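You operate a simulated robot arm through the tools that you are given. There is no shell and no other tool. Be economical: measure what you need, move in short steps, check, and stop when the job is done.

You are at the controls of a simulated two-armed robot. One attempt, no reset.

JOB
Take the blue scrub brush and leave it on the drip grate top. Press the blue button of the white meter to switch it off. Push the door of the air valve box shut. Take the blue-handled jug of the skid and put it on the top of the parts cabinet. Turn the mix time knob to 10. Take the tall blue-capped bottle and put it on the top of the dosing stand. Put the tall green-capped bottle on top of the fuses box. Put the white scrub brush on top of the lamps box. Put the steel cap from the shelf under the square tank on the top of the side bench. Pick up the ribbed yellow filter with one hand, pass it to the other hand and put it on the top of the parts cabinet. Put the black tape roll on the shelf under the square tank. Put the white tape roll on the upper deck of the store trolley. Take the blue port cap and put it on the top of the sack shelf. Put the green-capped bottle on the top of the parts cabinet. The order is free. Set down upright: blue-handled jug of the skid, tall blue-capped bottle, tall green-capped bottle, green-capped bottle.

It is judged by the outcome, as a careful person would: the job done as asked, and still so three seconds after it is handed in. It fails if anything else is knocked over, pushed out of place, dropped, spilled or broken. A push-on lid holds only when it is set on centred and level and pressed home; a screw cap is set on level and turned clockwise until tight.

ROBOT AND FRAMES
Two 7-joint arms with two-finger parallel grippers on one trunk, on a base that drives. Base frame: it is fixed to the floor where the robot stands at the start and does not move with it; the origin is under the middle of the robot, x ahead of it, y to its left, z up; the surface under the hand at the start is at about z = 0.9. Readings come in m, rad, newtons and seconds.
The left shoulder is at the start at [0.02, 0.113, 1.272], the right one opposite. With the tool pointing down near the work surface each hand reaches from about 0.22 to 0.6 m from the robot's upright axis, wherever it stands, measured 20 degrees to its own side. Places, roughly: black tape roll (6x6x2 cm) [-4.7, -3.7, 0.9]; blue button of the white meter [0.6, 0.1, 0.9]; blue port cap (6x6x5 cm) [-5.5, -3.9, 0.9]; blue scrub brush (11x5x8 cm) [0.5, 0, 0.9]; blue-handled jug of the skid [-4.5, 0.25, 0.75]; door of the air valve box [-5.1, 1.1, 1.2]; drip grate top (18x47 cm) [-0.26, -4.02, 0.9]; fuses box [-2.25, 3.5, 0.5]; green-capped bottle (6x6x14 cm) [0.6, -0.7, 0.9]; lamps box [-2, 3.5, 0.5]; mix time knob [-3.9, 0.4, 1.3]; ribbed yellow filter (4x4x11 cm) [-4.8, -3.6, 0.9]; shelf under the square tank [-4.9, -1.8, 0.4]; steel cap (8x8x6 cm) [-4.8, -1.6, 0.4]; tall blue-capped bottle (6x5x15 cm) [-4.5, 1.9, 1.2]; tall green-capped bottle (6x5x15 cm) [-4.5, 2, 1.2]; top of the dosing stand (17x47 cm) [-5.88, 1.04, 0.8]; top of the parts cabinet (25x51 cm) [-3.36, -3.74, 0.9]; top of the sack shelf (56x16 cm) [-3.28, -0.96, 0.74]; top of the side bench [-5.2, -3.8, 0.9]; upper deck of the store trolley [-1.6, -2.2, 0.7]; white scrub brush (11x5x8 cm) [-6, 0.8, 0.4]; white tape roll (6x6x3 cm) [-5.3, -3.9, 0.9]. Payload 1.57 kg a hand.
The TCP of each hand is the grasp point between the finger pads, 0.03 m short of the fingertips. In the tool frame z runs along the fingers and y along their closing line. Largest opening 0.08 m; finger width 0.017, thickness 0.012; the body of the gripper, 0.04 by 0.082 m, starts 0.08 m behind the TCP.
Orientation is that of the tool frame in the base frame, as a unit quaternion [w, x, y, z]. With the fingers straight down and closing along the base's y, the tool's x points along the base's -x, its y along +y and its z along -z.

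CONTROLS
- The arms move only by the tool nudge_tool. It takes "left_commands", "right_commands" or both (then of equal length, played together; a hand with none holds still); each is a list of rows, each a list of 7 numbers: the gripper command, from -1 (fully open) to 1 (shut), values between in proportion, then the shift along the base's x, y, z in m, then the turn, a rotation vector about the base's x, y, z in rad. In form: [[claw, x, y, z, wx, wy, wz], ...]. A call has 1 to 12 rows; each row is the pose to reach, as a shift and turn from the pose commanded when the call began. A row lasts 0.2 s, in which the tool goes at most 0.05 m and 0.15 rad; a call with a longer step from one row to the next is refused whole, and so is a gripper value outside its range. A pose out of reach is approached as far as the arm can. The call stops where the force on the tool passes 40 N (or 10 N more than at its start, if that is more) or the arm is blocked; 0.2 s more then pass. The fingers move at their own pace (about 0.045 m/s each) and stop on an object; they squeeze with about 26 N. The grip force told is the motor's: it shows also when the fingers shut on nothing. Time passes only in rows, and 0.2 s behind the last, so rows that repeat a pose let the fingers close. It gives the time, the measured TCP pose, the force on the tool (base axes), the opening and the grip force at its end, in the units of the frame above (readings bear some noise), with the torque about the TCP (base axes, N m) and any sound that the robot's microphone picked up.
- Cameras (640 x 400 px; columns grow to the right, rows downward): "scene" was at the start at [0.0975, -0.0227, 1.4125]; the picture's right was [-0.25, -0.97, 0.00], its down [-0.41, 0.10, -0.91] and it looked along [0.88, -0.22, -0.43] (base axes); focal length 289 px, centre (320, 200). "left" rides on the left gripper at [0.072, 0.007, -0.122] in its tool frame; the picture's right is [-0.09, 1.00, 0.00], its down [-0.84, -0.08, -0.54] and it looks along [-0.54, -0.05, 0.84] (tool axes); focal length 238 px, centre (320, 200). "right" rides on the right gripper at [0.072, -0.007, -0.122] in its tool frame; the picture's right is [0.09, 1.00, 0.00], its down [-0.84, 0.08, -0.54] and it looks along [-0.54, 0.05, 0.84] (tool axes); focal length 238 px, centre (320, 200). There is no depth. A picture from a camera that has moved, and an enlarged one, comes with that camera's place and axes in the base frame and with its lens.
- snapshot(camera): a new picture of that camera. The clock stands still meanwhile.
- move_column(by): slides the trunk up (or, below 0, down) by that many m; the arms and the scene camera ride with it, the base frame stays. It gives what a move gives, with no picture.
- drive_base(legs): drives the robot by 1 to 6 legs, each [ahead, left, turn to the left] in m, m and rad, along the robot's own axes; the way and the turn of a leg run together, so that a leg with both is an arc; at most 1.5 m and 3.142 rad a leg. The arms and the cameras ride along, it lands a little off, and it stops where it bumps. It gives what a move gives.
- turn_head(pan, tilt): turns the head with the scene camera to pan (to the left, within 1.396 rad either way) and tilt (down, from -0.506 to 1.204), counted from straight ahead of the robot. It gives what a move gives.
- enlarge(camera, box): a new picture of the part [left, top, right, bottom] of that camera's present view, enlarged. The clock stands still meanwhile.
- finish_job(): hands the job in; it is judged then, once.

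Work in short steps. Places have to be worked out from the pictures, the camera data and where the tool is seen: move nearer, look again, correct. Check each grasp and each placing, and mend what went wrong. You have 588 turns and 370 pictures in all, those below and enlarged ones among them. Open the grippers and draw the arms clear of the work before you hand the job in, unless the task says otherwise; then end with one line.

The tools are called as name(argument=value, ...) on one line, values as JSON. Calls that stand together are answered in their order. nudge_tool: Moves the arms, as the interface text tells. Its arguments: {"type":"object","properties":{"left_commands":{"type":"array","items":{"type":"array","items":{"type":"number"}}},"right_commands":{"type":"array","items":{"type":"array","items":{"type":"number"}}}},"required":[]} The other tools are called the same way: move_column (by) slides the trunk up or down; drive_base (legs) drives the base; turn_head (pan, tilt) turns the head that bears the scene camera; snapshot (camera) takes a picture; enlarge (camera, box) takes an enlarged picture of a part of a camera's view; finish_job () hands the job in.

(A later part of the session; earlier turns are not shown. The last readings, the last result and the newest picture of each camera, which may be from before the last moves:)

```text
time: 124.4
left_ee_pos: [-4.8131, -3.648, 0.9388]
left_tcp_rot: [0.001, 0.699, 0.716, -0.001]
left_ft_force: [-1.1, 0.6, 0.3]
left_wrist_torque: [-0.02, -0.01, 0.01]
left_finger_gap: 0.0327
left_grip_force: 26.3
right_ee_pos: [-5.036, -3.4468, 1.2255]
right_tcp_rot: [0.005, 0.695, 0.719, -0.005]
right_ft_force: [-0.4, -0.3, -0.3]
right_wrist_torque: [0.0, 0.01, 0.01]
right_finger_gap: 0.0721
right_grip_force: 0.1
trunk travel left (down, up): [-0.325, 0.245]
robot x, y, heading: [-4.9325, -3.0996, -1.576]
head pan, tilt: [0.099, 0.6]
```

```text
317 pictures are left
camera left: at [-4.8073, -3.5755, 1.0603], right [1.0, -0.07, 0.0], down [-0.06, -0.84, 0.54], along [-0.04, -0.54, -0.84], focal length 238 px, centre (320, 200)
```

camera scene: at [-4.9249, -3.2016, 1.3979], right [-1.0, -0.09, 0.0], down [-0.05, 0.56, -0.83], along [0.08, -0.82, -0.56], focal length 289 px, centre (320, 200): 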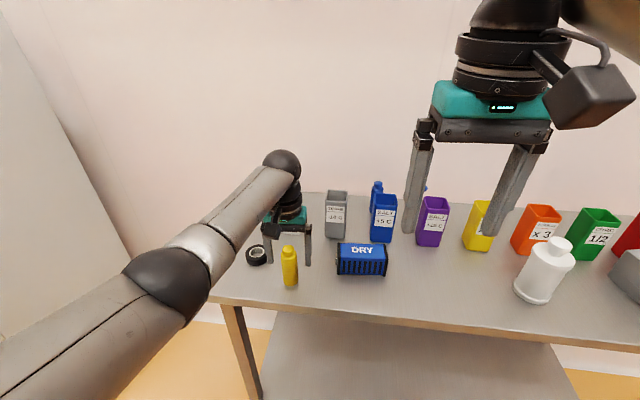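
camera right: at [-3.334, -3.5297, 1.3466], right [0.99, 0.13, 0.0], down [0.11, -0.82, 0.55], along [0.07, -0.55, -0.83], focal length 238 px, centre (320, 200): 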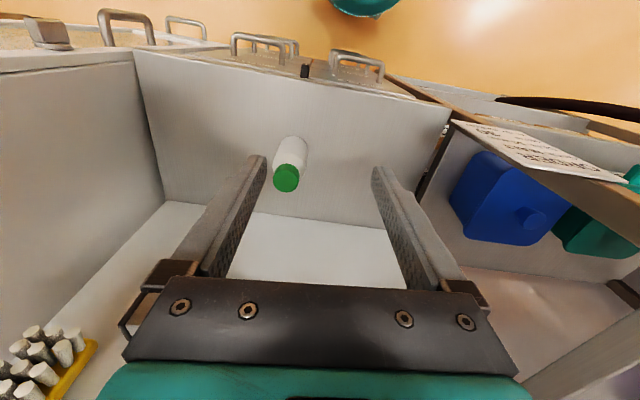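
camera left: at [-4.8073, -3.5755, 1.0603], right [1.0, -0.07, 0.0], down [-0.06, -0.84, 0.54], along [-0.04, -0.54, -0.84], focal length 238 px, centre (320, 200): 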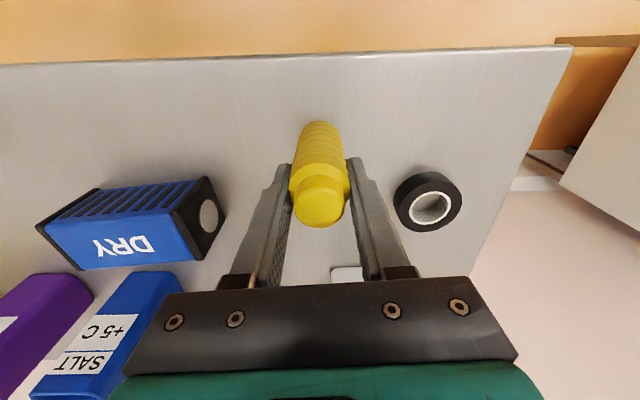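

Gripped (gap 0.033). The table is actually at about z 0.845. I'll lift, pull in and back the base off for the handover.

nudge_tool(left_commands=[[1, 0, 0, 0.045, 0, 0, 0], [1, 0, 0, 0.09, 0, 0, 0], [1, 0, 0, 0.135, 0, 0, 0], [1, 0, 0.02, 0.18, 0, 0, 0], [1, 0, 0.05, 0.21, 0, 0, 0], [1, 0, 0.08, 0.24, 0, 0, 0]])

drive_base(legs=[[-0.3, 0, 0]])

snapshot(camera="left")

```text
time: 125.8
left_ee_pos: [-4.8114, -3.5659, 1.1793]
left_tcp_rot: [0.0, 0.698, 0.716, 0.001]
left_ft_force: [-0.3, -0.1, -0.6]
left_wrist_torque: [0.02, -0.02, -0.03]
left_finger_gap: 0.0327
left_grip_force: 26.1
right_ee_pos: [-5.0351, -3.446, 1.2264]
right_tcp_rot: [0.005, 0.695, 0.719, -0.006]
right_ft_force: [0.2, -0.3, 0.0]
right_wrist_torque: [0.0, 0.0, 0.0]
right_finger_gap: 0.0724
right_grip_force: 0.0
trunk travel left (down, up): [-0.325, 0.245]
robot x, y, heading: [-4.9342, -3.1007, -1.572]
head pan, tilt: [0.099, 0.6]
```

```text
time: 127.8
left_ee_pos: [-4.8089, -3.2668, 1.1783]
left_tcp_rot: [0.001, 0.699, 0.715, -0.001]
left_ft_force: [-1.0, 0.0, -1.0]
left_wrist_torque: [-0.03, -0.04, 0.0]
left_finger_gap: 0.0326
left_grip_force: 26.0
right_ee_pos: [-5.034, -3.1463, 1.2255]
right_tcp_rot: [0.005, 0.696, 0.718, -0.005]
right_ft_force: [-0.6, 0.1, 0.5]
right_wrist_torque: [0.0, -0.01, -0.03]
right_finger_gap: 0.0718
right_grip_force: 0.0
trunk travel left (down, up): [-0.325, 0.245]
robot x, y, heading: [-4.928, -2.7986, -1.579]
head pan, tilt: [0.099, 0.6]
```

```text
316 pictures are left
camera left: at [-4.8049, -3.1939, 1.3005], right [1.0, -0.07, 0.0], down [-0.06, -0.84, 0.54], along [-0.04, -0.54, -0.84], focal length 238 px, centre (320, 200)
```

left: 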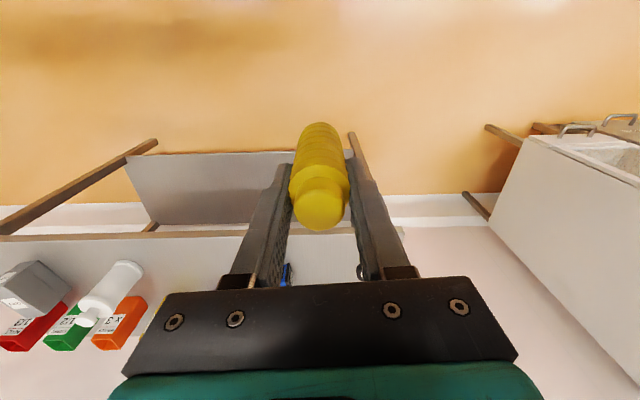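

I'll pitch the left hand up so it points forward, with the filter horizontal ahead of it.

nudge_tool(left_commands=[[1, 0, 0, 0, -0.14, 0, 0], [1, 0, 0, 0, -0.28, 0, 0], [1, 0, 0, 0, -0.42, 0, 0], [1, 0, 0, 0, -0.56, 0, 0], [1, 0, 0, 0, -0.7, 0, 0], [1, 0, 0, 0, -0.84, 0, 0], [1, 0, 0, 0, -0.98, 0, 0], [1, 0, 0, 0, -1.12, 0, 0], [1, 0, 0, 0, -1.26, 0, 0], [1, 0, 0, 0, -1.4, 0, 0], [1, 0, 0, 0, -1.54, 0, 0], [1, 0, 0, 0, -1.57, 0, 0]])

snapshot(camera="scene")

snapshot(camera="right")

```text
time: 130.4
left_ee_pos: [-4.811, -3.267, 1.1789]
left_tcp_rot: [-0.495, -0.494, -0.505, 0.506]
left_ft_force: [0.3, 0.6, -0.7]
left_wrist_torque: [0.04, -0.01, 0.02]
left_finger_gap: 0.0324
left_grip_force: 26.0
right_ee_pos: [-5.0342, -3.1459, 1.2238]
right_tcp_rot: [0.005, 0.696, 0.718, -0.006]
right_ft_force: [0.4, -0.3, -0.2]
right_wrist_torque: [0.05, -0.04, 0.01]
right_finger_gap: 0.0719
right_grip_force: 0.1
trunk travel left (down, up): [-0.325, 0.245]
robot x, y, heading: [-4.9271, -2.8016, -1.579]
head pan, tilt: [0.099, 0.6]
```

```text
315 pictures are left
camera scene: at [-4.9234, -2.9004, 1.3979], right [-1.0, -0.09, 0.0], down [-0.05, 0.56, -0.83], along [0.08, -0.82, -0.56], focal length 289 px, centre (320, 200)
```

scene: 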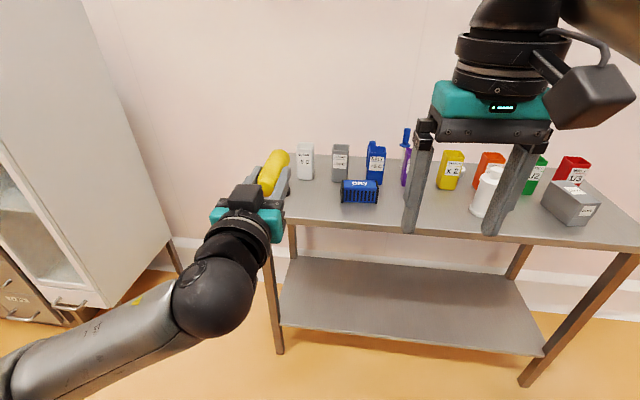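

```text
314 pictures are left
camera right: at [-5.0418, -3.0724, 1.3462], right [0.99, 0.12, 0.0], down [0.1, -0.83, 0.55], along [0.07, -0.55, -0.83], focal length 238 px, centre (320, 200)
```

right: 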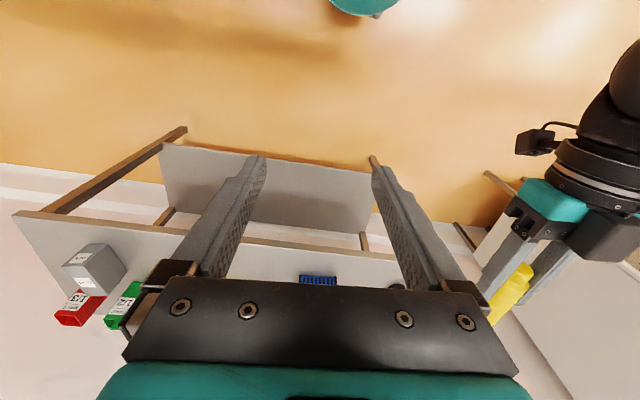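

The filter points forward past the left fingertips. I'll shift the left hand toward the middle, and bring the right hand up and over the filter's free end.

nudge_tool(left_commands=[[1, -0.03, 0, 0, 0, 0, 0], [1, -0.06, 0, 0, 0, 0, 0], [1, -0.09, 0, 0, 0, 0, 0], [1, -0.1, 0, 0, 0, 0, 0], [1, -0.1, 0, 0, 0, 0, 0], [1, -0.1, 0, 0, 0, 0, 0], [1, -0.1, 0, 0, 0, 0, 0], [1, -0.1, 0, 0, 0, 0, 0], [1, -0.1, 0, 0, 0, 0, 0]], right_commands=[[-1, 0, -0.03, 0.03, 0, 0, 0], [-1, 0, -0.06, 0.06, 0, 0, 0], [-1, 0, -0.095, 0.09, 0, 0, 0], [-1, 0, -0.135, 0.105, 0, 0, 0], [-1, 0.02, -0.17, 0.105, 0, 0, 0], [-1, 0.05, -0.186, 0.105, 0, 0, 0], [-1, 0.085, -0.186, 0.105, 0, 0, 0], [-1, 0.123, -0.186, 0.105, 0, 0, 0], [-1, 0.123, -0.186, 0.105, 0, 0, 0]])

snapshot(camera="right")

snapshot(camera="scene")

```text
time: 132.4
left_ee_pos: [-4.9109, -3.2669, 1.1784]
left_tcp_rot: [0.494, 0.493, 0.506, -0.506]
left_ft_force: [-0.8, 0.3, 0.0]
left_wrist_torque: [-0.01, 0.03, -0.01]
left_finger_gap: 0.0328
left_grip_force: 26.2
right_ee_pos: [-4.9288, -3.2937, 1.3127]
right_tcp_rot: [0.006, 0.696, 0.718, -0.006]
right_ft_force: [0.5, 0.3, 0.3]
right_wrist_torque: [-0.02, 0.03, 0.0]
right_finger_gap: 0.08
right_grip_force: 0.0
right hand out of reach, approached as far as the arm can: row 5, 6, 7, 8, 9
trunk travel left (down, up): [-0.325, 0.245]
robot x, y, heading: [-4.9272, -2.8012, -1.578]
head pan, tilt: [0.099, 0.6]
```

```text
313 pictures are left
camera right: at [-4.9367, -3.2199, 1.4334], right [0.99, 0.12, 0.0], down [0.1, -0.83, 0.55], along [0.07, -0.55, -0.83], focal length 238 px, centre (320, 200)
```

right: 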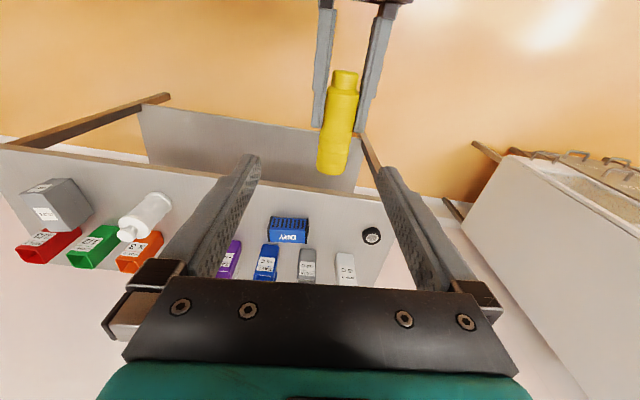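

```text
312 pictures are left
camera scene: at [-4.9231, -2.9003, 1.3979], right [-1.0, -0.09, 0.0], down [-0.05, 0.56, -0.83], along [0.08, -0.82, -0.56], focal length 289 px, centre (320, 200)
```

scene: 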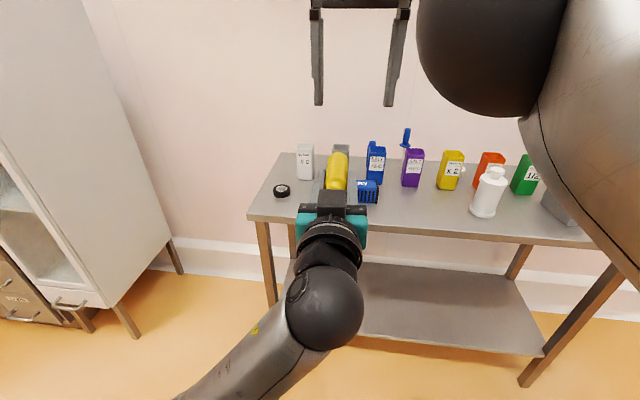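

Reach was limited that high; I'll move forward while lowering, staying above the filter.

nudge_tool(right_commands=[[-1, 0.01, -0.02, -0.03, 0, 0, 0], [-1, 0.018, -0.038, -0.06, 0, 0, 0], [-1, 0.018, -0.038, -0.06, 0, 0, 0]])

snapshot(camera="right")

```text
time: 133.2
left_ee_pos: [-4.9119, -3.2684, 1.1769]
left_tcp_rot: [0.495, 0.494, 0.506, -0.505]
left_ft_force: [0.1, 0.2, -0.9]
left_wrist_torque: [-0.01, -0.02, -0.04]
left_finger_gap: 0.0326
left_grip_force: 26.1
right_ee_pos: [-4.9114, -3.3152, 1.2513]
right_tcp_rot: [0.005, 0.696, 0.718, -0.006]
right_ft_force: [0.3, 0.1, -0.8]
right_wrist_torque: [0.01, 0.0, 0.01]
right_finger_gap: 0.0797
right_grip_force: 0.0
right hand out of reach, approached as far as the arm can: row 1, 2, 3
trunk travel left (down, up): [-0.325, 0.245]
robot x, y, heading: [-4.9294, -2.8042, -1.579]
head pan, tilt: [0.099, 0.6]
```

```text
311 pictures are left
camera right: at [-4.9184, -3.2409, 1.3728], right [0.99, 0.12, 0.0], down [0.1, -0.83, 0.55], along [0.07, -0.55, -0.83], focal length 238 px, centre (320, 200)
```

right: 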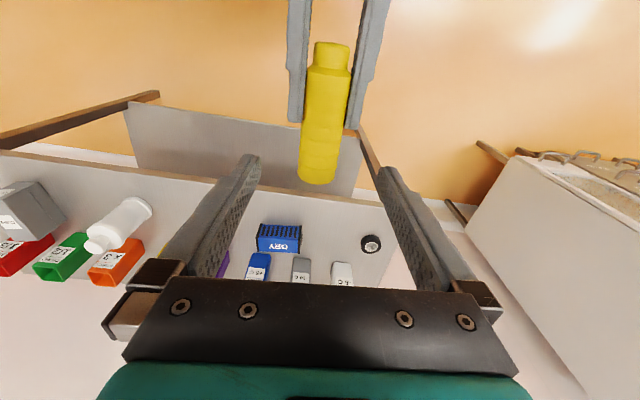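

The filter's free end spans y -3.298 to -3.348. I'll lower the right hand to z 1.178 at y ≈ -3.324 and check before closing.

nudge_tool(right_commands=[[-1, 0.001, -0.009, -0.035, 0, 0, 0], [-1, 0.001, -0.009, -0.072, 0, 0, 0], [-1, 0.001, -0.009, -0.072, 0, 0, 0]])

snapshot(camera="right")

```text
time: 134.0
left_ee_pos: [-4.9109, -3.2657, 1.1762]
left_tcp_rot: [0.495, 0.494, 0.506, -0.506]
left_ft_force: [-0.1, -0.2, 0.0]
left_wrist_torque: [0.01, 0.0, 0.0]
left_finger_gap: 0.0326
left_grip_force: 26.2
right_ee_pos: [-4.9085, -3.3211, 1.1798]
right_tcp_rot: [0.005, 0.696, 0.718, -0.005]
right_ft_force: [-0.2, 0.2, 0.2]
right_wrist_torque: [-0.02, -0.04, -0.02]
right_finger_gap: 0.0803
right_grip_force: 0.0
trunk travel left (down, up): [-0.325, 0.245]
robot x, y, heading: [-4.9282, -2.8029, -1.58]
head pan, tilt: [0.099, 0.6]
```

```text
310 pictures are left
camera right: at [-4.9161, -3.2485, 1.3008], right [0.99, 0.12, 0.0], down [0.1, -0.83, 0.55], along [0.07, -0.55, -0.83], focal length 238 px, centre (320, 200)
```

right: 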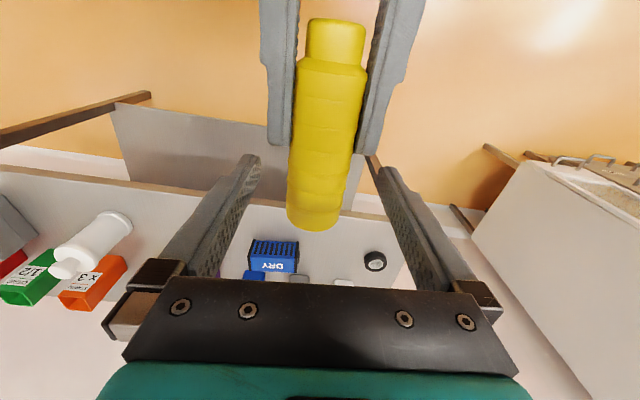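

Aligned. Close the right hand, then open the left and draw it straight back.

nudge_tool(left_commands=[[1, 0, 0, 0, 0, 0, 0], [1, 0, 0, 0, 0, 0, 0], [1, 0, 0, 0, 0, 0, 0], [1, 0, 0, 0, 0, 0, 0], [0, 0, 0, 0, 0, 0, 0], [-1, 0, 0, 0, 0, 0, 0], [-1, 0, 0, 0, 0, 0, 0], [-1, 0, 0.03, 0, 0, 0, 0], [-1, 0, 0.07, 0, 0, 0, 0], [-1, 0, 0.1, 0, 0, 0, 0]], right_commands=[[0, 0, 0, 0, 0, 0, 0], [1, 0, 0, 0, 0, 0, 0], [1, 0, 0, 0, 0, 0, 0], [1, 0, 0, 0, 0, 0, 0], [1, 0, 0, 0, 0, 0, 0], [1, 0, 0, 0, 0, 0, 0], [1, 0, 0, 0, 0, 0, 0], [1, 0, 0, 0, 0, 0, 0], [1, 0, 0, 0, 0, 0, 0], [1, 0, 0, 0, 0, 0, 0]])

snapshot(camera="right")

```text
time: 136.2
left_ee_pos: [-4.9026, -3.1822, 1.1873]
left_tcp_rot: [0.521, 0.486, 0.492, -0.499]
left_ft_force: [-0.7, -0.4, -0.8]
left_wrist_torque: [0.01, 0.01, 0.0]
left_finger_gap: 0.0801
left_grip_force: 0.1
right_ee_pos: [-4.9087, -3.3215, 1.1801]
right_tcp_rot: [0.004, 0.696, 0.718, -0.005]
right_ft_force: [-0.4, 0.2, -0.3]
right_wrist_torque: [0.02, 0.01, -0.01]
right_finger_gap: 0.0324
right_grip_force: 25.8
trunk travel left (down, up): [-0.325, 0.245]
robot x, y, heading: [-4.9311, -2.8002, -1.578]
head pan, tilt: [0.099, 0.6]
```

```text
309 pictures are left
camera right: at [-4.9161, -3.2494, 1.3008], right [0.99, 0.12, 0.0], down [0.1, -0.83, 0.55], along [0.06, -0.55, -0.83], focal length 238 px, centre (320, 200)
```

right: 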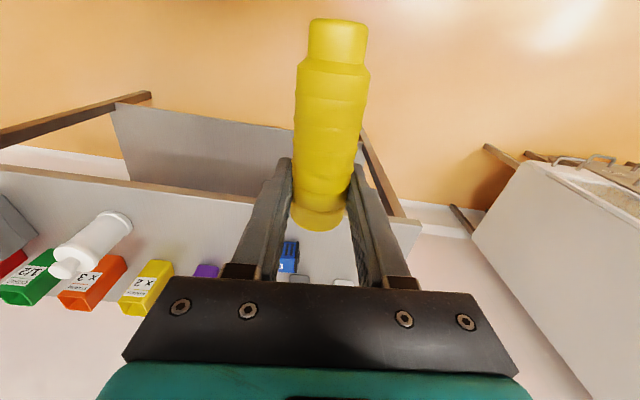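

The right hand holds the filter alone. I'll move the left hand aside and pitch it back down, for taking the black tape next.

nudge_tool(left_commands=[[-1, 0.04, 0.0, 0, 0, 0, 0], [-1, 0.08, 0.0, 0, 0.1, 0, 0], [-1, 0.11, 0, 0, 0.24, 0, 0], [-1, 0.13, 0, 0, 0.38, 0, 0], [-1, 0.13, 0, 0.01, 0.52, 0, 0], [-1, 0.13, 0, 0.02, 0.66, 0, 0], [-1, 0.13, 0, 0.02, 0.8, 0, 0], [-1, 0.13, -0.02, 0.02, 0.94, 0, 0], [-1, 0.13, -0.04, 0.02, 1.08, 0, 0], [-1, 0.13, -0.06, 0.02, 1.22, 0, 0], [-1, 0.13, -0.08, 0.02, 1.36, 0, 0], [-1, 0.13, -0.1, 0.02, 1.5, 0, 0]])

drive_base(legs=[[0.3, 0.05, 0.007]])

snapshot(camera="left")

snapshot(camera="scene")

```text
time: 137.9
left_ee_pos: [-4.7303, -3.2201, 1.1305]
left_tcp_rot: [0.334, 0.636, 0.664, -0.207]
left_ft_force: [-0.1, 0.2, 0.0]
left_wrist_torque: [0.0, 0.0, 0.04]
left_finger_gap: 0.0801
left_grip_force: 0.0
left hand out of reach, approached as far as the arm can: row 1, 2, 3, 4, 5, 6, 7, 8
right_ee_pos: [-4.9084, -3.3227, 1.1788]
right_tcp_rot: [0.004, 0.695, 0.719, -0.005]
right_ft_force: [0.3, 1.0, -0.9]
right_wrist_torque: [0.0, 0.01, 0.03]
right_finger_gap: 0.0323
right_grip_force: 25.9
trunk travel left (down, up): [-0.325, 0.245]
robot x, y, heading: [-4.9309, -2.7985, -1.581]
head pan, tilt: [0.099, 0.6]
stopped in row 8 (left hand): the arm was blocked; the commanded pose is now the measured one
```

```text
time: 140.0
left_ee_pos: [-4.6827, -3.5248, 1.1281]
left_tcp_rot: [0.333, 0.636, 0.665, -0.207]
left_ft_force: [-0.1, -0.5, -0.6]
left_wrist_torque: [0.03, 0.03, 0.03]
left_finger_gap: 0.0802
left_grip_force: 0.1
right_ee_pos: [-4.8607, -3.6271, 1.1799]
right_tcp_rot: [0.005, 0.696, 0.718, -0.005]
right_ft_force: [-0.7, 0.1, 0.3]
right_wrist_torque: [0.02, 0.01, 0.02]
right_finger_gap: 0.0323
right_grip_force: 25.5
trunk travel left (down, up): [-0.325, 0.245]
robot x, y, heading: [-4.8806, -3.1085, -1.576]
head pan, tilt: [0.099, 0.6]
```

```text
308 pictures are left
camera left: at [-4.6953, -3.3885, 1.1642], right [0.98, 0.04, 0.21], down [-0.2, -0.22, 0.96], along [0.08, -0.97, -0.21], focal length 238 px, centre (320, 200)
```

left: 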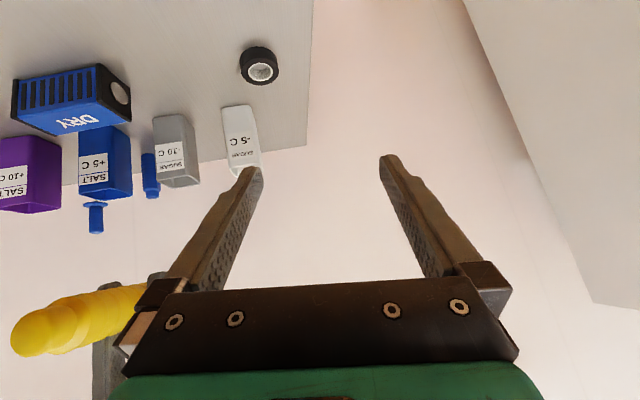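

```text
307 pictures are left
camera scene: at [-4.8754, -3.2063, 1.3978], right [-1.0, -0.09, 0.0], down [-0.05, 0.56, -0.82], along [0.08, -0.82, -0.57], focal length 289 px, centre (320, 200)
```

scene: 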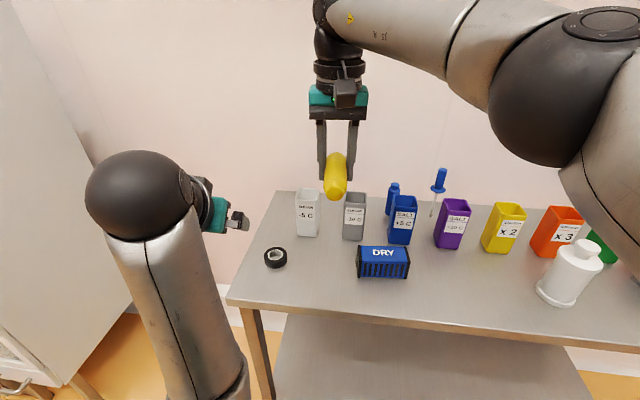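

The left hand stopped mid-pitch (arm geometry), but nothing was touched. I'll finish levelling it while extending over the tape.

nudge_tool(left_commands=[[-1, -0.01, -0.02, 0.01, 0.112, 0.027, -0.003], [-1, -0.02, -0.04, 0.02, 0.223, 0.055, -0.006], [-1, -0.03, -0.06, 0.02, 0.335, 0.082, -0.009], [-1, -0.037, -0.08, 0.02, 0.447, 0.11, -0.012], [-1, -0.037, -0.1, 0.02, 0.559, 0.137, -0.015], [-1, -0.037, -0.11, 0.02, 0.67, 0.165, -0.018], [-1, -0.037, -0.11, 0.02, 0.782, 0.192, -0.021], [-1, -0.037, -0.11, 0.02, 0.782, 0.192, -0.021]])

snapshot(camera="left")

snapshot(camera="scene")

```text
time: 141.8
left_ee_pos: [-4.7179, -3.6396, 1.1501]
left_tcp_rot: [0.0, 0.7, 0.714, -0.001]
left_ft_force: [-0.2, -0.4, -1.2]
left_wrist_torque: [-0.02, -0.02, 0.01]
left_finger_gap: 0.0799
left_grip_force: 0.1
left hand out of reach, approached as far as the arm can: row 1, 2, 3, 4, 5, 6, 7, 8
right_ee_pos: [-4.8605, -3.6265, 1.1795]
right_tcp_rot: [0.005, 0.696, 0.718, -0.006]
right_ft_force: [-0.2, -0.3, -0.1]
right_wrist_torque: [-0.04, -0.01, 0.02]
right_finger_gap: 0.0321
right_grip_force: 26.0
trunk travel left (down, up): [-0.325, 0.245]
robot x, y, heading: [-4.8822, -3.1093, -1.579]
head pan, tilt: [0.099, 0.6]
```

```text
306 pictures are left
camera left: at [-4.713, -3.568, 1.2721], right [1.0, -0.07, 0.0], down [-0.06, -0.84, 0.54], along [-0.04, -0.54, -0.84], focal length 238 px, centre (320, 200)
```

left: 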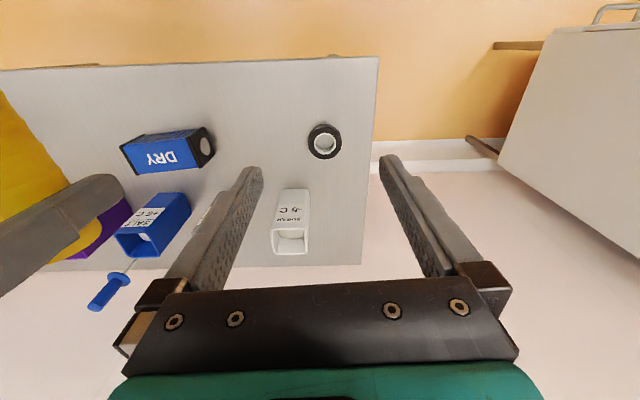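

```text
305 pictures are left
camera scene: at [-4.8755, -3.2055, 1.3979], right [-1.0, -0.09, 0.0], down [-0.05, 0.56, -0.83], along [0.08, -0.82, -0.56], focal length 289 px, centre (320, 200)
```

scene: 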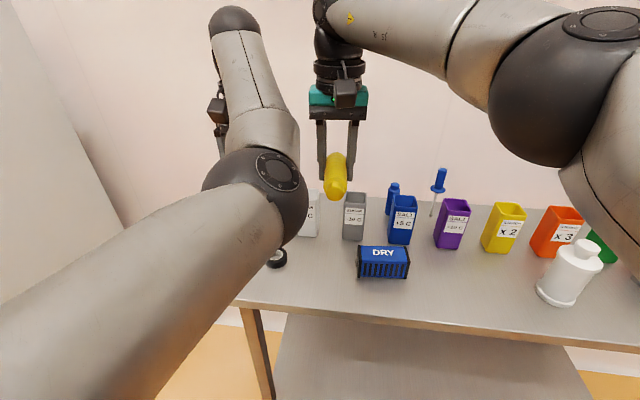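

The tape is near [-4.713, -3.712]. I'll creep the base 8 cm ahead and position above it.

drive_base(legs=[[0.08, 0, 0.005]])

nudge_tool(left_commands=[[-1, 0, 0.005, -0.045, 0, 0, 0], [-1, 0, 0.01, -0.09, 0, 0, 0], [-1, 0, 0.01, -0.135, 0, 0, 0]])

snapshot(camera="left")

```text
time: 142.9
left_ee_pos: [-4.7167, -3.7205, 1.1499]
left_tcp_rot: [0.0, 0.698, 0.716, -0.001]
left_ft_force: [0.5, -1.1, -0.1]
left_wrist_torque: [0.0, 0.03, 0.01]
left_finger_gap: 0.08
left_grip_force: 0.1
right_ee_pos: [-4.859, -3.7072, 1.179]
right_tcp_rot: [0.004, 0.694, 0.72, -0.005]
right_ft_force: [-0.3, -1.1, -1.2]
right_wrist_torque: [0.02, 0.02, -0.02]
right_finger_gap: 0.0324
right_grip_force: 26.0
trunk travel left (down, up): [-0.325, 0.245]
robot x, y, heading: [-4.8765, -3.1893, -1.574]
head pan, tilt: [0.099, 0.6]
```

```text
time: 143.7
left_ee_pos: [-4.7169, -3.7117, 1.0138]
left_tcp_rot: [0.0, 0.698, 0.717, -0.002]
left_ft_force: [0.0, -0.4, 0.6]
left_wrist_torque: [0.04, -0.02, 0.01]
left_finger_gap: 0.0798
left_grip_force: 0.0
right_ee_pos: [-4.8605, -3.7077, 1.1798]
right_tcp_rot: [0.004, 0.695, 0.719, -0.006]
right_ft_force: [-0.1, -0.7, -0.1]
right_wrist_torque: [-0.03, 0.01, -0.01]
right_finger_gap: 0.0322
right_grip_force: 25.5
trunk travel left (down, up): [-0.325, 0.245]
robot x, y, heading: [-4.8864, -3.1873, -1.573]
head pan, tilt: [0.099, 0.6]
```

```text
304 pictures are left
camera left: at [-4.7107, -3.6386, 1.1357], right [1.0, -0.07, 0.0], down [-0.06, -0.84, 0.54], along [-0.04, -0.54, -0.84], focal length 238 px, centre (320, 200)
```

left: 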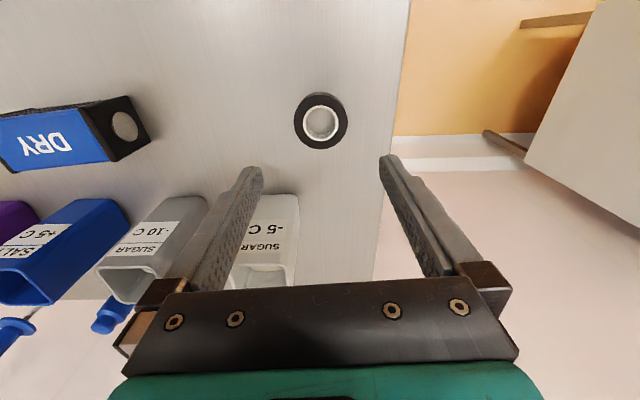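

Centred over the tape. I'll lower in decreasing steps until the fingertips are near the table.

nudge_tool(left_commands=[[-1, 0.002, 0.002, -0.045, 0, 0, 0], [-1, 0.002, 0.002, -0.085, 0, 0, 0], [-1, 0.002, 0.002, -0.105, 0, 0, 0], [-1, 0.002, 0.002, -0.115, 0, 0, 0], [-1, 0.002, 0.002, -0.122, 0, 0, 0]])

snapshot(camera="left")

```text
time: 144.9
left_ee_pos: [-4.7152, -3.7083, 0.8927]
left_tcp_rot: [0.0, 0.698, 0.716, -0.001]
left_ft_force: [0.3, -0.3, -0.2]
left_wrist_torque: [-0.03, 0.02, 0.01]
left_finger_gap: 0.08
left_grip_force: 0.0
right_ee_pos: [-4.8591, -3.7078, 1.1794]
right_tcp_rot: [0.005, 0.695, 0.719, -0.006]
right_ft_force: [0.3, 0.3, -0.3]
right_wrist_torque: [-0.01, -0.01, 0.02]
right_finger_gap: 0.0322
right_grip_force: 25.9
trunk travel left (down, up): [-0.325, 0.245]
robot x, y, heading: [-4.8836, -3.1851, -1.575]
head pan, tilt: [0.099, 0.6]
```

```text
303 pictures are left
camera left: at [-4.7105, -3.6351, 1.0147], right [1.0, -0.07, 0.0], down [-0.05, -0.84, 0.54], along [-0.04, -0.54, -0.84], focal length 238 px, centre (320, 200)
```

left: 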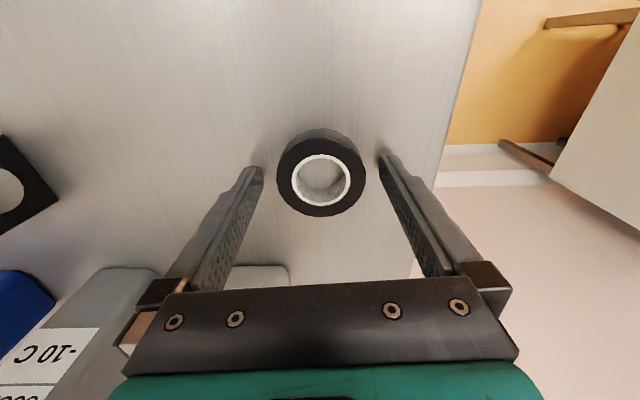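

The fingertips now straddle the tape. A few millimetres lower, then close and lift.

nudge_tool(left_commands=[[-1, 0, -0.002, -0.005, 0, 0, 0], [0, 0, -0.002, -0.005, 0, 0, 0], [1, 0, -0.002, -0.005, 0, 0, 0], [1, 0, -0.002, -0.005, 0, 0, 0], [1, 0, -0.002, -0.005, 0, 0, 0], [1, 0, -0.002, 0.035, 0, 0, 0], [1, 0, 0, 0.08, 0, 0, 0], [1, 0, 0, 0.125, 0, 0, 0], [1, 0, 0, 0.17, 0, 0, 0], [1, 0, 0.02, 0.21, 0, 0, 0], [1, 0, 0.05, 0.24, 0, 0, 0]])

snapshot(camera="left")

```text
time: 147.3
left_ee_pos: [-4.6909, -3.7053, 1.1283]
left_tcp_rot: [0.001, 0.699, 0.715, -0.001]
left_ft_force: [-0.3, 0.1, -0.2]
left_wrist_torque: [0.02, 0.04, 0.0]
left_finger_gap: 0.0557
left_grip_force: 26.1
left hand out of reach, approached as far as the arm can: row 10, 11
right_ee_pos: [-4.8603, -3.7064, 1.1811]
right_tcp_rot: [0.005, 0.694, 0.72, -0.007]
right_ft_force: [0.0, 0.4, -0.5]
right_wrist_torque: [0.0, 0.0, -0.01]
right_finger_gap: 0.0324
right_grip_force: 25.9
trunk travel left (down, up): [-0.325, 0.245]
robot x, y, heading: [-4.8821, -3.1845, -1.568]
head pan, tilt: [0.099, 0.6]
```

```text
302 pictures are left
camera left: at [-4.6843, -3.633, 1.2507], right [1.0, -0.07, 0.0], down [-0.06, -0.84, 0.55], along [-0.04, -0.54, -0.84], focal length 238 px, centre (320, 200)
```

left: 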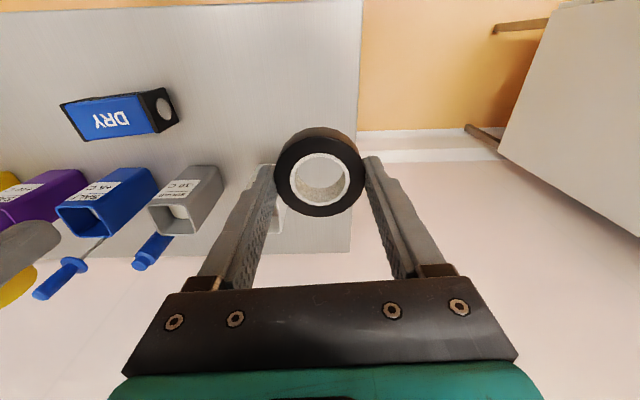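

Tape held. I'll back off, then try to tuck the left hand in closer.

drive_base(legs=[[-0.35, 0, 0]])

nudge_tool(left_commands=[[1, 0.01, 0.04, 0.01, 0, 0, 0], [1, 0.02, 0.08, 0.02, 0, 0, 0], [1, 0.03, 0.12, 0.03, 0, 0, 0], [1, 0.03, 0.16, 0.04, 0, 0, 0], [1, 0.03, 0.2, 0.05, 0, 0, 0]])

snapshot(camera="scene")

```text
time: 149.5
left_ee_pos: [-4.6867, -3.3574, 1.1283]
left_tcp_rot: [0.002, 0.696, 0.718, -0.002]
left_ft_force: [0.2, 0.8, -0.8]
left_wrist_torque: [0.0, -0.02, 0.01]
left_finger_gap: 0.0559
left_grip_force: 25.9
right_ee_pos: [-4.8561, -3.3588, 1.1805]
right_tcp_rot: [0.005, 0.692, 0.721, -0.006]
right_ft_force: [0.3, 0.0, -0.3]
right_wrist_torque: [-0.03, 0.0, -0.02]
right_finger_gap: 0.0323
right_grip_force: 26.4
trunk travel left (down, up): [-0.325, 0.245]
robot x, y, heading: [-4.8838, -2.837, -1.57]
head pan, tilt: [0.099, 0.6]
```

```text
time: 150.7
left_ee_pos: [-4.5648, -3.2209, 1.16]
left_tcp_rot: [0.001, 0.696, 0.718, -0.002]
left_ft_force: [0.4, -0.2, 0.6]
left_wrist_torque: [0.01, 0.0, 0.01]
left_finger_gap: 0.0556
left_grip_force: 26.2
left hand out of reach, approached as far as the arm can: row 1, 2, 3, 4, 5
right_ee_pos: [-4.8556, -3.3584, 1.18]
right_tcp_rot: [0.005, 0.693, 0.721, -0.007]
right_ft_force: [0.7, 0.6, -1.6]
right_wrist_torque: [-0.01, 0.04, 0.01]
right_finger_gap: 0.0322
right_grip_force: 26.2
trunk travel left (down, up): [-0.325, 0.245]
robot x, y, heading: [-4.8794, -2.8382, -1.569]
head pan, tilt: [0.099, 0.6]
```

```text
301 pictures are left
camera scene: at [-4.8745, -2.9365, 1.398], right [-0.99, -0.1, 0.0], down [-0.06, 0.56, -0.83], along [0.08, -0.82, -0.56], focal length 289 px, centre (320, 200)
```

scene: 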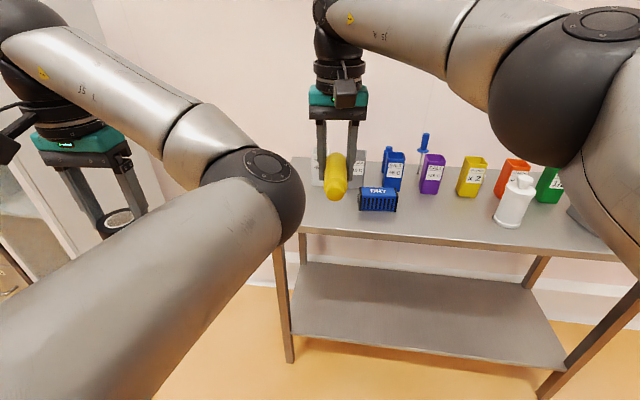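

The left elbow has flipped inward. I'll extend that arm nearly straight to let the elbow swing back out.

nudge_tool(left_commands=[[1, 0, -0.045, 0, 0, 0, 0], [1, 0, -0.09, 0, 0, 0, 0], [1, 0, -0.135, 0, 0, 0, 0], [1, 0, -0.18, 0, 0, 0, 0], [1, 0, -0.225, 0, 0, 0, 0], [1, 0, -0.27, 0, 0, 0, 0], [1, 0, -0.315, 0, 0, 0, 0], [1, 0, -0.36, 0, 0, 0, 0], [1, 0, -0.4, 0, 0, 0, 0], [1, 0, -0.4, 0, 0, 0, 0]])

snapshot(camera="scene")

```text
time: 152.9
left_ee_pos: [-4.6007, -3.408, 1.1229]
left_tcp_rot: [0.0, 0.695, 0.719, -0.001]
left_ft_force: [0.7, 0.2, -0.6]
left_wrist_torque: [-0.03, 0.05, -0.01]
left_finger_gap: 0.056
left_grip_force: 25.5
left hand out of reach, approached as far as the arm can: row 4, 5, 6, 7, 8, 9, 10
right_ee_pos: [-4.8546, -3.3585, 1.1811]
right_tcp_rot: [0.005, 0.692, 0.721, -0.007]
right_ft_force: [0.7, 0.7, -1.4]
right_wrist_torque: [-0.05, 0.1, -0.03]
right_finger_gap: 0.0321
right_grip_force: 25.6
trunk travel left (down, up): [-0.325, 0.245]
robot x, y, heading: [-4.8822, -2.8422, -1.569]
head pan, tilt: [0.099, 0.6]
```

```text
300 pictures are left
camera scene: at [-4.873, -2.9368, 1.398], right [-0.99, -0.1, 0.0], down [-0.06, 0.56, -0.83], along [0.08, -0.82, -0.56], focal length 289 px, centre (320, 200)
```

scene: 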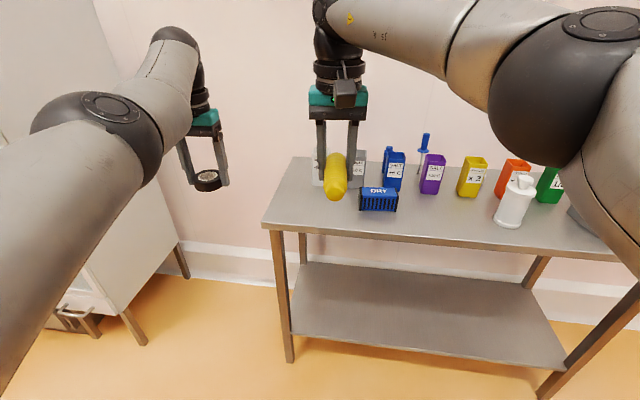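

The elbow is outside again. Now tuck the hand in gradually.

nudge_tool(left_commands=[[1, -0.02, 0.03, 0.02, 0, 0, 0], [1, -0.04, 0.06, 0.04, 0, 0, 0], [1, -0.06, 0.1, 0.06, 0, 0, 0], [1, -0.08, 0.14, 0.08, 0, 0, 0], [1, -0.08, 0.18, 0.1, 0, 0, 0], [1, -0.08, 0.22, 0.12, 0, 0, 0]])

snapshot(camera="scene")

```text
time: 154.3
left_ee_pos: [-4.5737, -3.222, 1.2652]
left_tcp_rot: [0.001, 0.696, 0.718, -0.002]
left_ft_force: [-0.3, -0.2, -0.7]
left_wrist_torque: [0.01, -0.02, 0.0]
left_finger_gap: 0.0557
left_grip_force: 26.0
left hand out of reach, approached as far as the arm can: row 3, 4, 5, 6
right_ee_pos: [-4.8564, -3.3578, 1.1802]
right_tcp_rot: [0.006, 0.693, 0.721, -0.006]
right_ft_force: [0.5, -0.1, -0.5]
right_wrist_torque: [-0.01, 0.01, 0.0]
right_finger_gap: 0.0322
right_grip_force: 26.0
trunk travel left (down, up): [-0.325, 0.245]
robot x, y, heading: [-4.8854, -2.841, -1.565]
head pan, tilt: [0.099, 0.6]
```

```text
299 pictures are left
camera scene: at [-4.8756, -2.937, 1.398], right [-0.99, -0.1, 0.0], down [-0.06, 0.56, -0.83], along [0.08, -0.82, -0.56], focal length 289 px, centre (320, 200)
```

scene: 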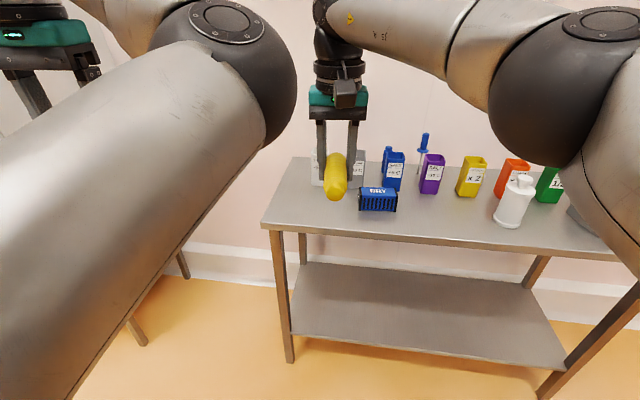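

The elbow folds inward again on retracting. I'll extend once more, this time shifting the hand to the right while extended before pulling in.

nudge_tool(left_commands=[[1, 0, -0.045, -0.02, 0, 0, 0], [1, 0, -0.09, -0.04, 0, 0, 0], [1, 0, -0.135, -0.06, 0, 0, 0], [1, 0, -0.18, -0.08, 0, 0, 0], [1, 0, -0.225, -0.1, 0, 0, 0], [1, 0, -0.25, -0.12, 0, 0, 0], [1, -0.03, -0.25, -0.15, 0, 0, 0], [1, -0.06, -0.25, -0.15, 0, 0, 0], [1, -0.09, -0.25, -0.15, 0, 0, 0], [1, -0.11, -0.25, -0.15, 0, 0, 0]])

snapshot(camera="scene")

```text
time: 156.5
left_ee_pos: [-4.6707, -3.4167, 1.1132]
left_tcp_rot: [0.0, 0.695, 0.719, 0.0]
left_ft_force: [-0.3, -0.1, -0.6]
left_wrist_torque: [0.02, -0.03, 0.01]
left_finger_gap: 0.0559
left_grip_force: 25.7
left hand out of reach, approached as far as the arm can: row 4, 5, 6, 7, 8, 9, 10
right_ee_pos: [-4.8553, -3.3598, 1.1812]
right_tcp_rot: [0.005, 0.693, 0.721, -0.006]
right_ft_force: [0.1, 0.3, -0.5]
right_wrist_torque: [0.01, 0.0, 0.02]
right_finger_gap: 0.0324
right_grip_force: 26.6
trunk travel left (down, up): [-0.325, 0.245]
robot x, y, heading: [-4.8815, -2.8384, -1.57]
head pan, tilt: [0.099, 0.6]
```

```text
298 pictures are left
camera scene: at [-4.8749, -2.9377, 1.3979], right [-0.99, -0.1, 0.0], down [-0.06, 0.56, -0.83], along [0.08, -0.82, -0.56], focal length 289 px, centre (320, 200)
```

scene: 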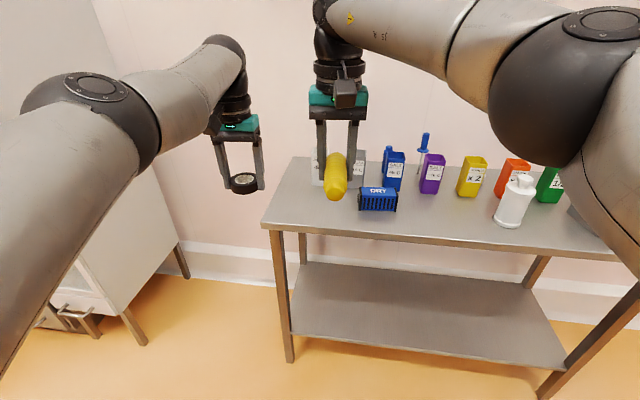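

Elbow is out. Now retract straight back while drifting slightly right.

nudge_tool(left_commands=[[1, -0.02, 0.02, 0, 0, 0, 0], [1, -0.04, 0.04, 0, 0, 0, 0], [1, -0.06, 0.06, 0, 0, 0, 0], [1, -0.07, 0.09, 0.01, 0, 0, 0], [1, -0.07, 0.12, 0.02, 0, 0, 0]])

snapshot(camera="scene")

```text
time: 157.7
left_ee_pos: [-4.7451, -3.4124, 1.1409]
left_tcp_rot: [0.002, 0.696, 0.718, -0.001]
left_ft_force: [0.6, 0.6, 0.2]
left_wrist_torque: [0.03, -0.05, 0.0]
left_finger_gap: 0.0554
left_grip_force: 26.1
left hand out of reach, approached as far as the arm can: row 1, 2, 3, 4, 5
right_ee_pos: [-4.8558, -3.36, 1.1799]
right_tcp_rot: [0.005, 0.693, 0.721, -0.006]
right_ft_force: [-1.1, 0.5, -0.4]
right_wrist_torque: [0.03, 0.03, 0.02]
right_finger_gap: 0.0322
right_grip_force: 26.4
trunk travel left (down, up): [-0.325, 0.245]
robot x, y, heading: [-4.8819, -2.8387, -1.563]
head pan, tilt: [0.099, 0.6]
```

```text
297 pictures are left
camera scene: at [-4.8752, -2.9377, 1.3979], right [-0.99, -0.1, 0.0], down [-0.06, 0.56, -0.83], along [0.08, -0.82, -0.56], focal length 289 px, centre (320, 200)
```

scene: 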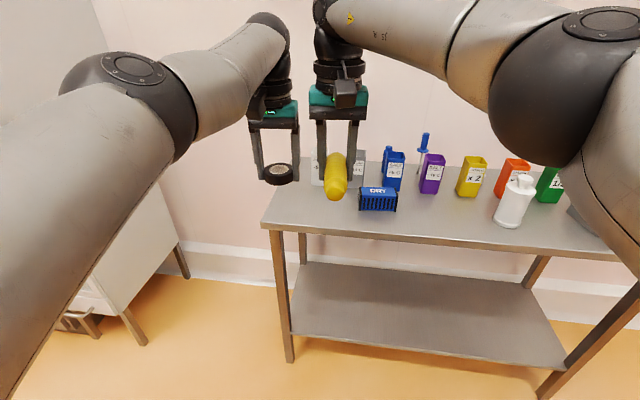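

A joint limit (a flipped wrist) seems to block retraction. I'll pitch the hand forward again, away from the right hand, to undo the flip.

nudge_tool(left_commands=[[1, 0.04, 0, 0, 0, 0, 0], [1, 0.07, 0, 0.01, -0.14, 0, 0], [1, 0.07, 0, 0.01, -0.28, 0, 0], [1, 0.07, 0, 0.01, -0.42, 0, 0], [1, 0.07, 0, 0.01, -0.56, 0, 0], [1, 0.07, 0, 0.01, -0.7, 0, 0], [1, 0.07, 0, 0.01, -0.84, 0, 0], [1, 0.07, 0, 0.01, -0.98, 0, 0], [1, 0.07, 0, 0.01, -1.12, 0, 0], [1, 0.07, 0, 0.01, -1.26, 0, 0], [1, 0.07, 0, 0.01, -1.4, 0, 0], [1, 0.07, 0, 0.01, -1.54, 0, 0]])

snapshot(camera="scene")

```text
time: 160.3
left_ee_pos: [-4.6856, -3.5902, 1.0591]
left_tcp_rot: [0.293, 0.319, 0.644, -0.631]
left_ft_force: [3.9, -0.9, 0.8]
left_wrist_torque: [0.13, -0.03, -0.23]
left_finger_gap: 0.0554
left_grip_force: 25.8
left hand out of reach, approached as far as the arm can: row 2, 3, 4, 5, 6, 7, 8, 9, 10, 11, 12
right_ee_pos: [-4.8559, -3.3586, 1.181]
right_tcp_rot: [0.004, 0.693, 0.721, -0.007]
right_ft_force: [-0.4, -0.3, 0.0]
right_wrist_torque: [-0.01, 0.01, 0.01]
right_finger_gap: 0.0322
right_grip_force: 26.3
trunk travel left (down, up): [-0.325, 0.245]
robot x, y, heading: [-4.8827, -2.837, -1.568]
head pan, tilt: [0.099, 0.6]
```

```text
296 pictures are left
camera scene: at [-4.8743, -2.9375, 1.3979], right [-0.99, -0.1, 0.0], down [-0.06, 0.56, -0.83], along [0.08, -0.82, -0.56], focal length 289 px, centre (320, 200)
```

scene: 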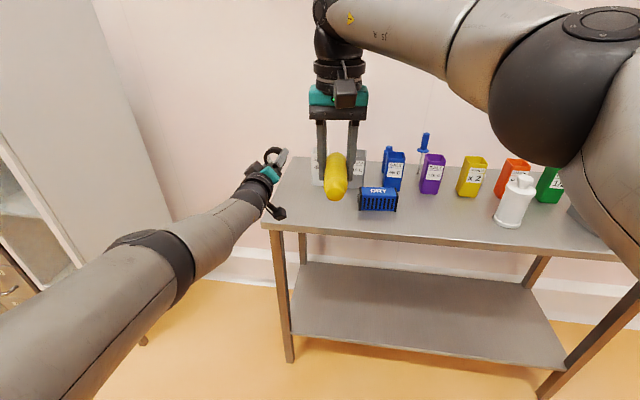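

The arm is now nearly straight with the tool forward. I'll draw it back slowly in that orientation, undoing the roll.

nudge_tool(left_commands=[[1, 0, 0.04, 0.01, 0, -0.1, 0], [1, 0, 0.08, 0.02, 0, -0.2, 0], [1, 0, 0.12, 0.03, 0, -0.32, 0], [1, 0, 0.16, 0.05, 0, -0.44, 0], [1, 0, 0.2, 0.07, 0, -0.56, 0], [1, 0, 0.24, 0.09, 0, -0.675, 0], [1, 0, 0.27, 0.1, 0, -0.675, 0]])

snapshot(camera="scene")

```text
time: 162.1
left_ee_pos: [-4.6878, -3.3599, 0.9313]
left_tcp_rot: [0.423, 0.781, 0.391, -0.24]
left_ft_force: [0.8, -0.3, -1.6]
left_wrist_torque: [0.04, -0.01, 0.02]
left_finger_gap: 0.0553
left_grip_force: 26.1
left hand out of reach, approached as far as the arm can: row 1, 2, 3, 4, 5
right_ee_pos: [-4.8554, -3.36, 1.1803]
right_tcp_rot: [0.004, 0.693, 0.721, -0.006]
right_ft_force: [-0.1, -0.5, -1.1]
right_wrist_torque: [-0.04, -0.01, 0.0]
right_finger_gap: 0.0323
right_grip_force: 26.4
trunk travel left (down, up): [-0.325, 0.245]
robot x, y, heading: [-4.8788, -2.8389, -1.568]
head pan, tilt: [0.099, 0.6]
stopped in row 7 (left hand): the arm was blocked; the commanded pose is now the measured one
```

```text
295 pictures are left
camera scene: at [-4.8746, -2.9384, 1.3978], right [-0.99, -0.1, 0.0], down [-0.06, 0.56, -0.82], along [0.08, -0.82, -0.57], focal length 289 px, centre (320, 200)
```

scene: 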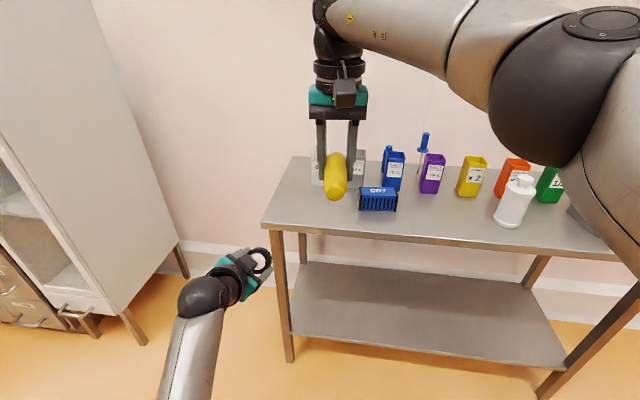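

The arm has come back low. I'll level the tool while raising it in place.

nudge_tool(left_commands=[[1, 0, 0, 0.03, 0.11, 0.032, 0.067], [1, 0, 0, 0.06, 0.22, 0.063, 0.134], [1, 0, 0, 0.09, 0.331, 0.095, 0.201], [1, 0, 0, 0.12, 0.441, 0.127, 0.268], [1, 0, 0, 0.15, 0.551, 0.158, 0.335], [1, 0, 0, 0.18, 0.661, 0.19, 0.402], [1, 0, 0, 0.2, 0.772, 0.222, 0.469], [1, 0, 0, 0.22, 0.882, 0.253, 0.536], [1, 0, 0, 0.22, 0.992, 0.285, 0.603], [1, 0, 0, 0.22, 0.992, 0.285, 0.603]])

snapshot(camera="scene")

```text
time: 164.3
left_ee_pos: [-4.6884, -3.3606, 1.1527]
left_tcp_rot: [0.003, 0.701, 0.713, 0.001]
left_ft_force: [-0.5, -0.4, 0.1]
left_wrist_torque: [0.02, 0.01, 0.0]
left_finger_gap: 0.0551
left_grip_force: 26.1
left hand out of reach, approached as far as the arm can: row 7, 8
right_ee_pos: [-4.8564, -3.3595, 1.1802]
right_tcp_rot: [0.005, 0.692, 0.722, -0.007]
right_ft_force: [-0.7, -0.3, -1.7]
right_wrist_torque: [-0.01, -0.02, 0.01]
right_finger_gap: 0.0322
right_grip_force: 26.3
trunk travel left (down, up): [-0.325, 0.245]
robot x, y, heading: [-4.8866, -2.8426, -1.562]
head pan, tilt: [0.099, 0.6]
```

```text
294 pictures are left
camera scene: at [-4.8752, -2.9376, 1.3979], right [-0.99, -0.1, 0.0], down [-0.06, 0.56, -0.83], along [0.08, -0.82, -0.56], focal length 289 px, centre (320, 200)
```

scene: 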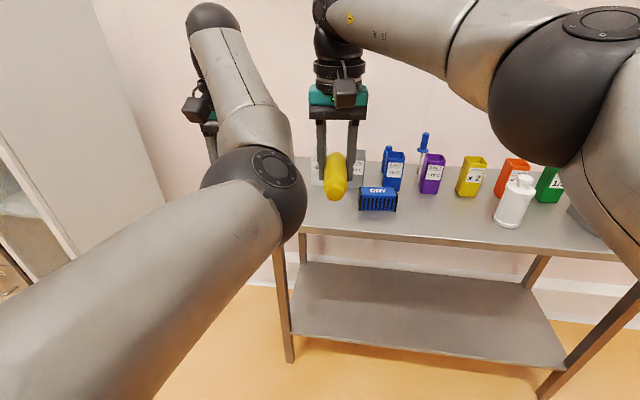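

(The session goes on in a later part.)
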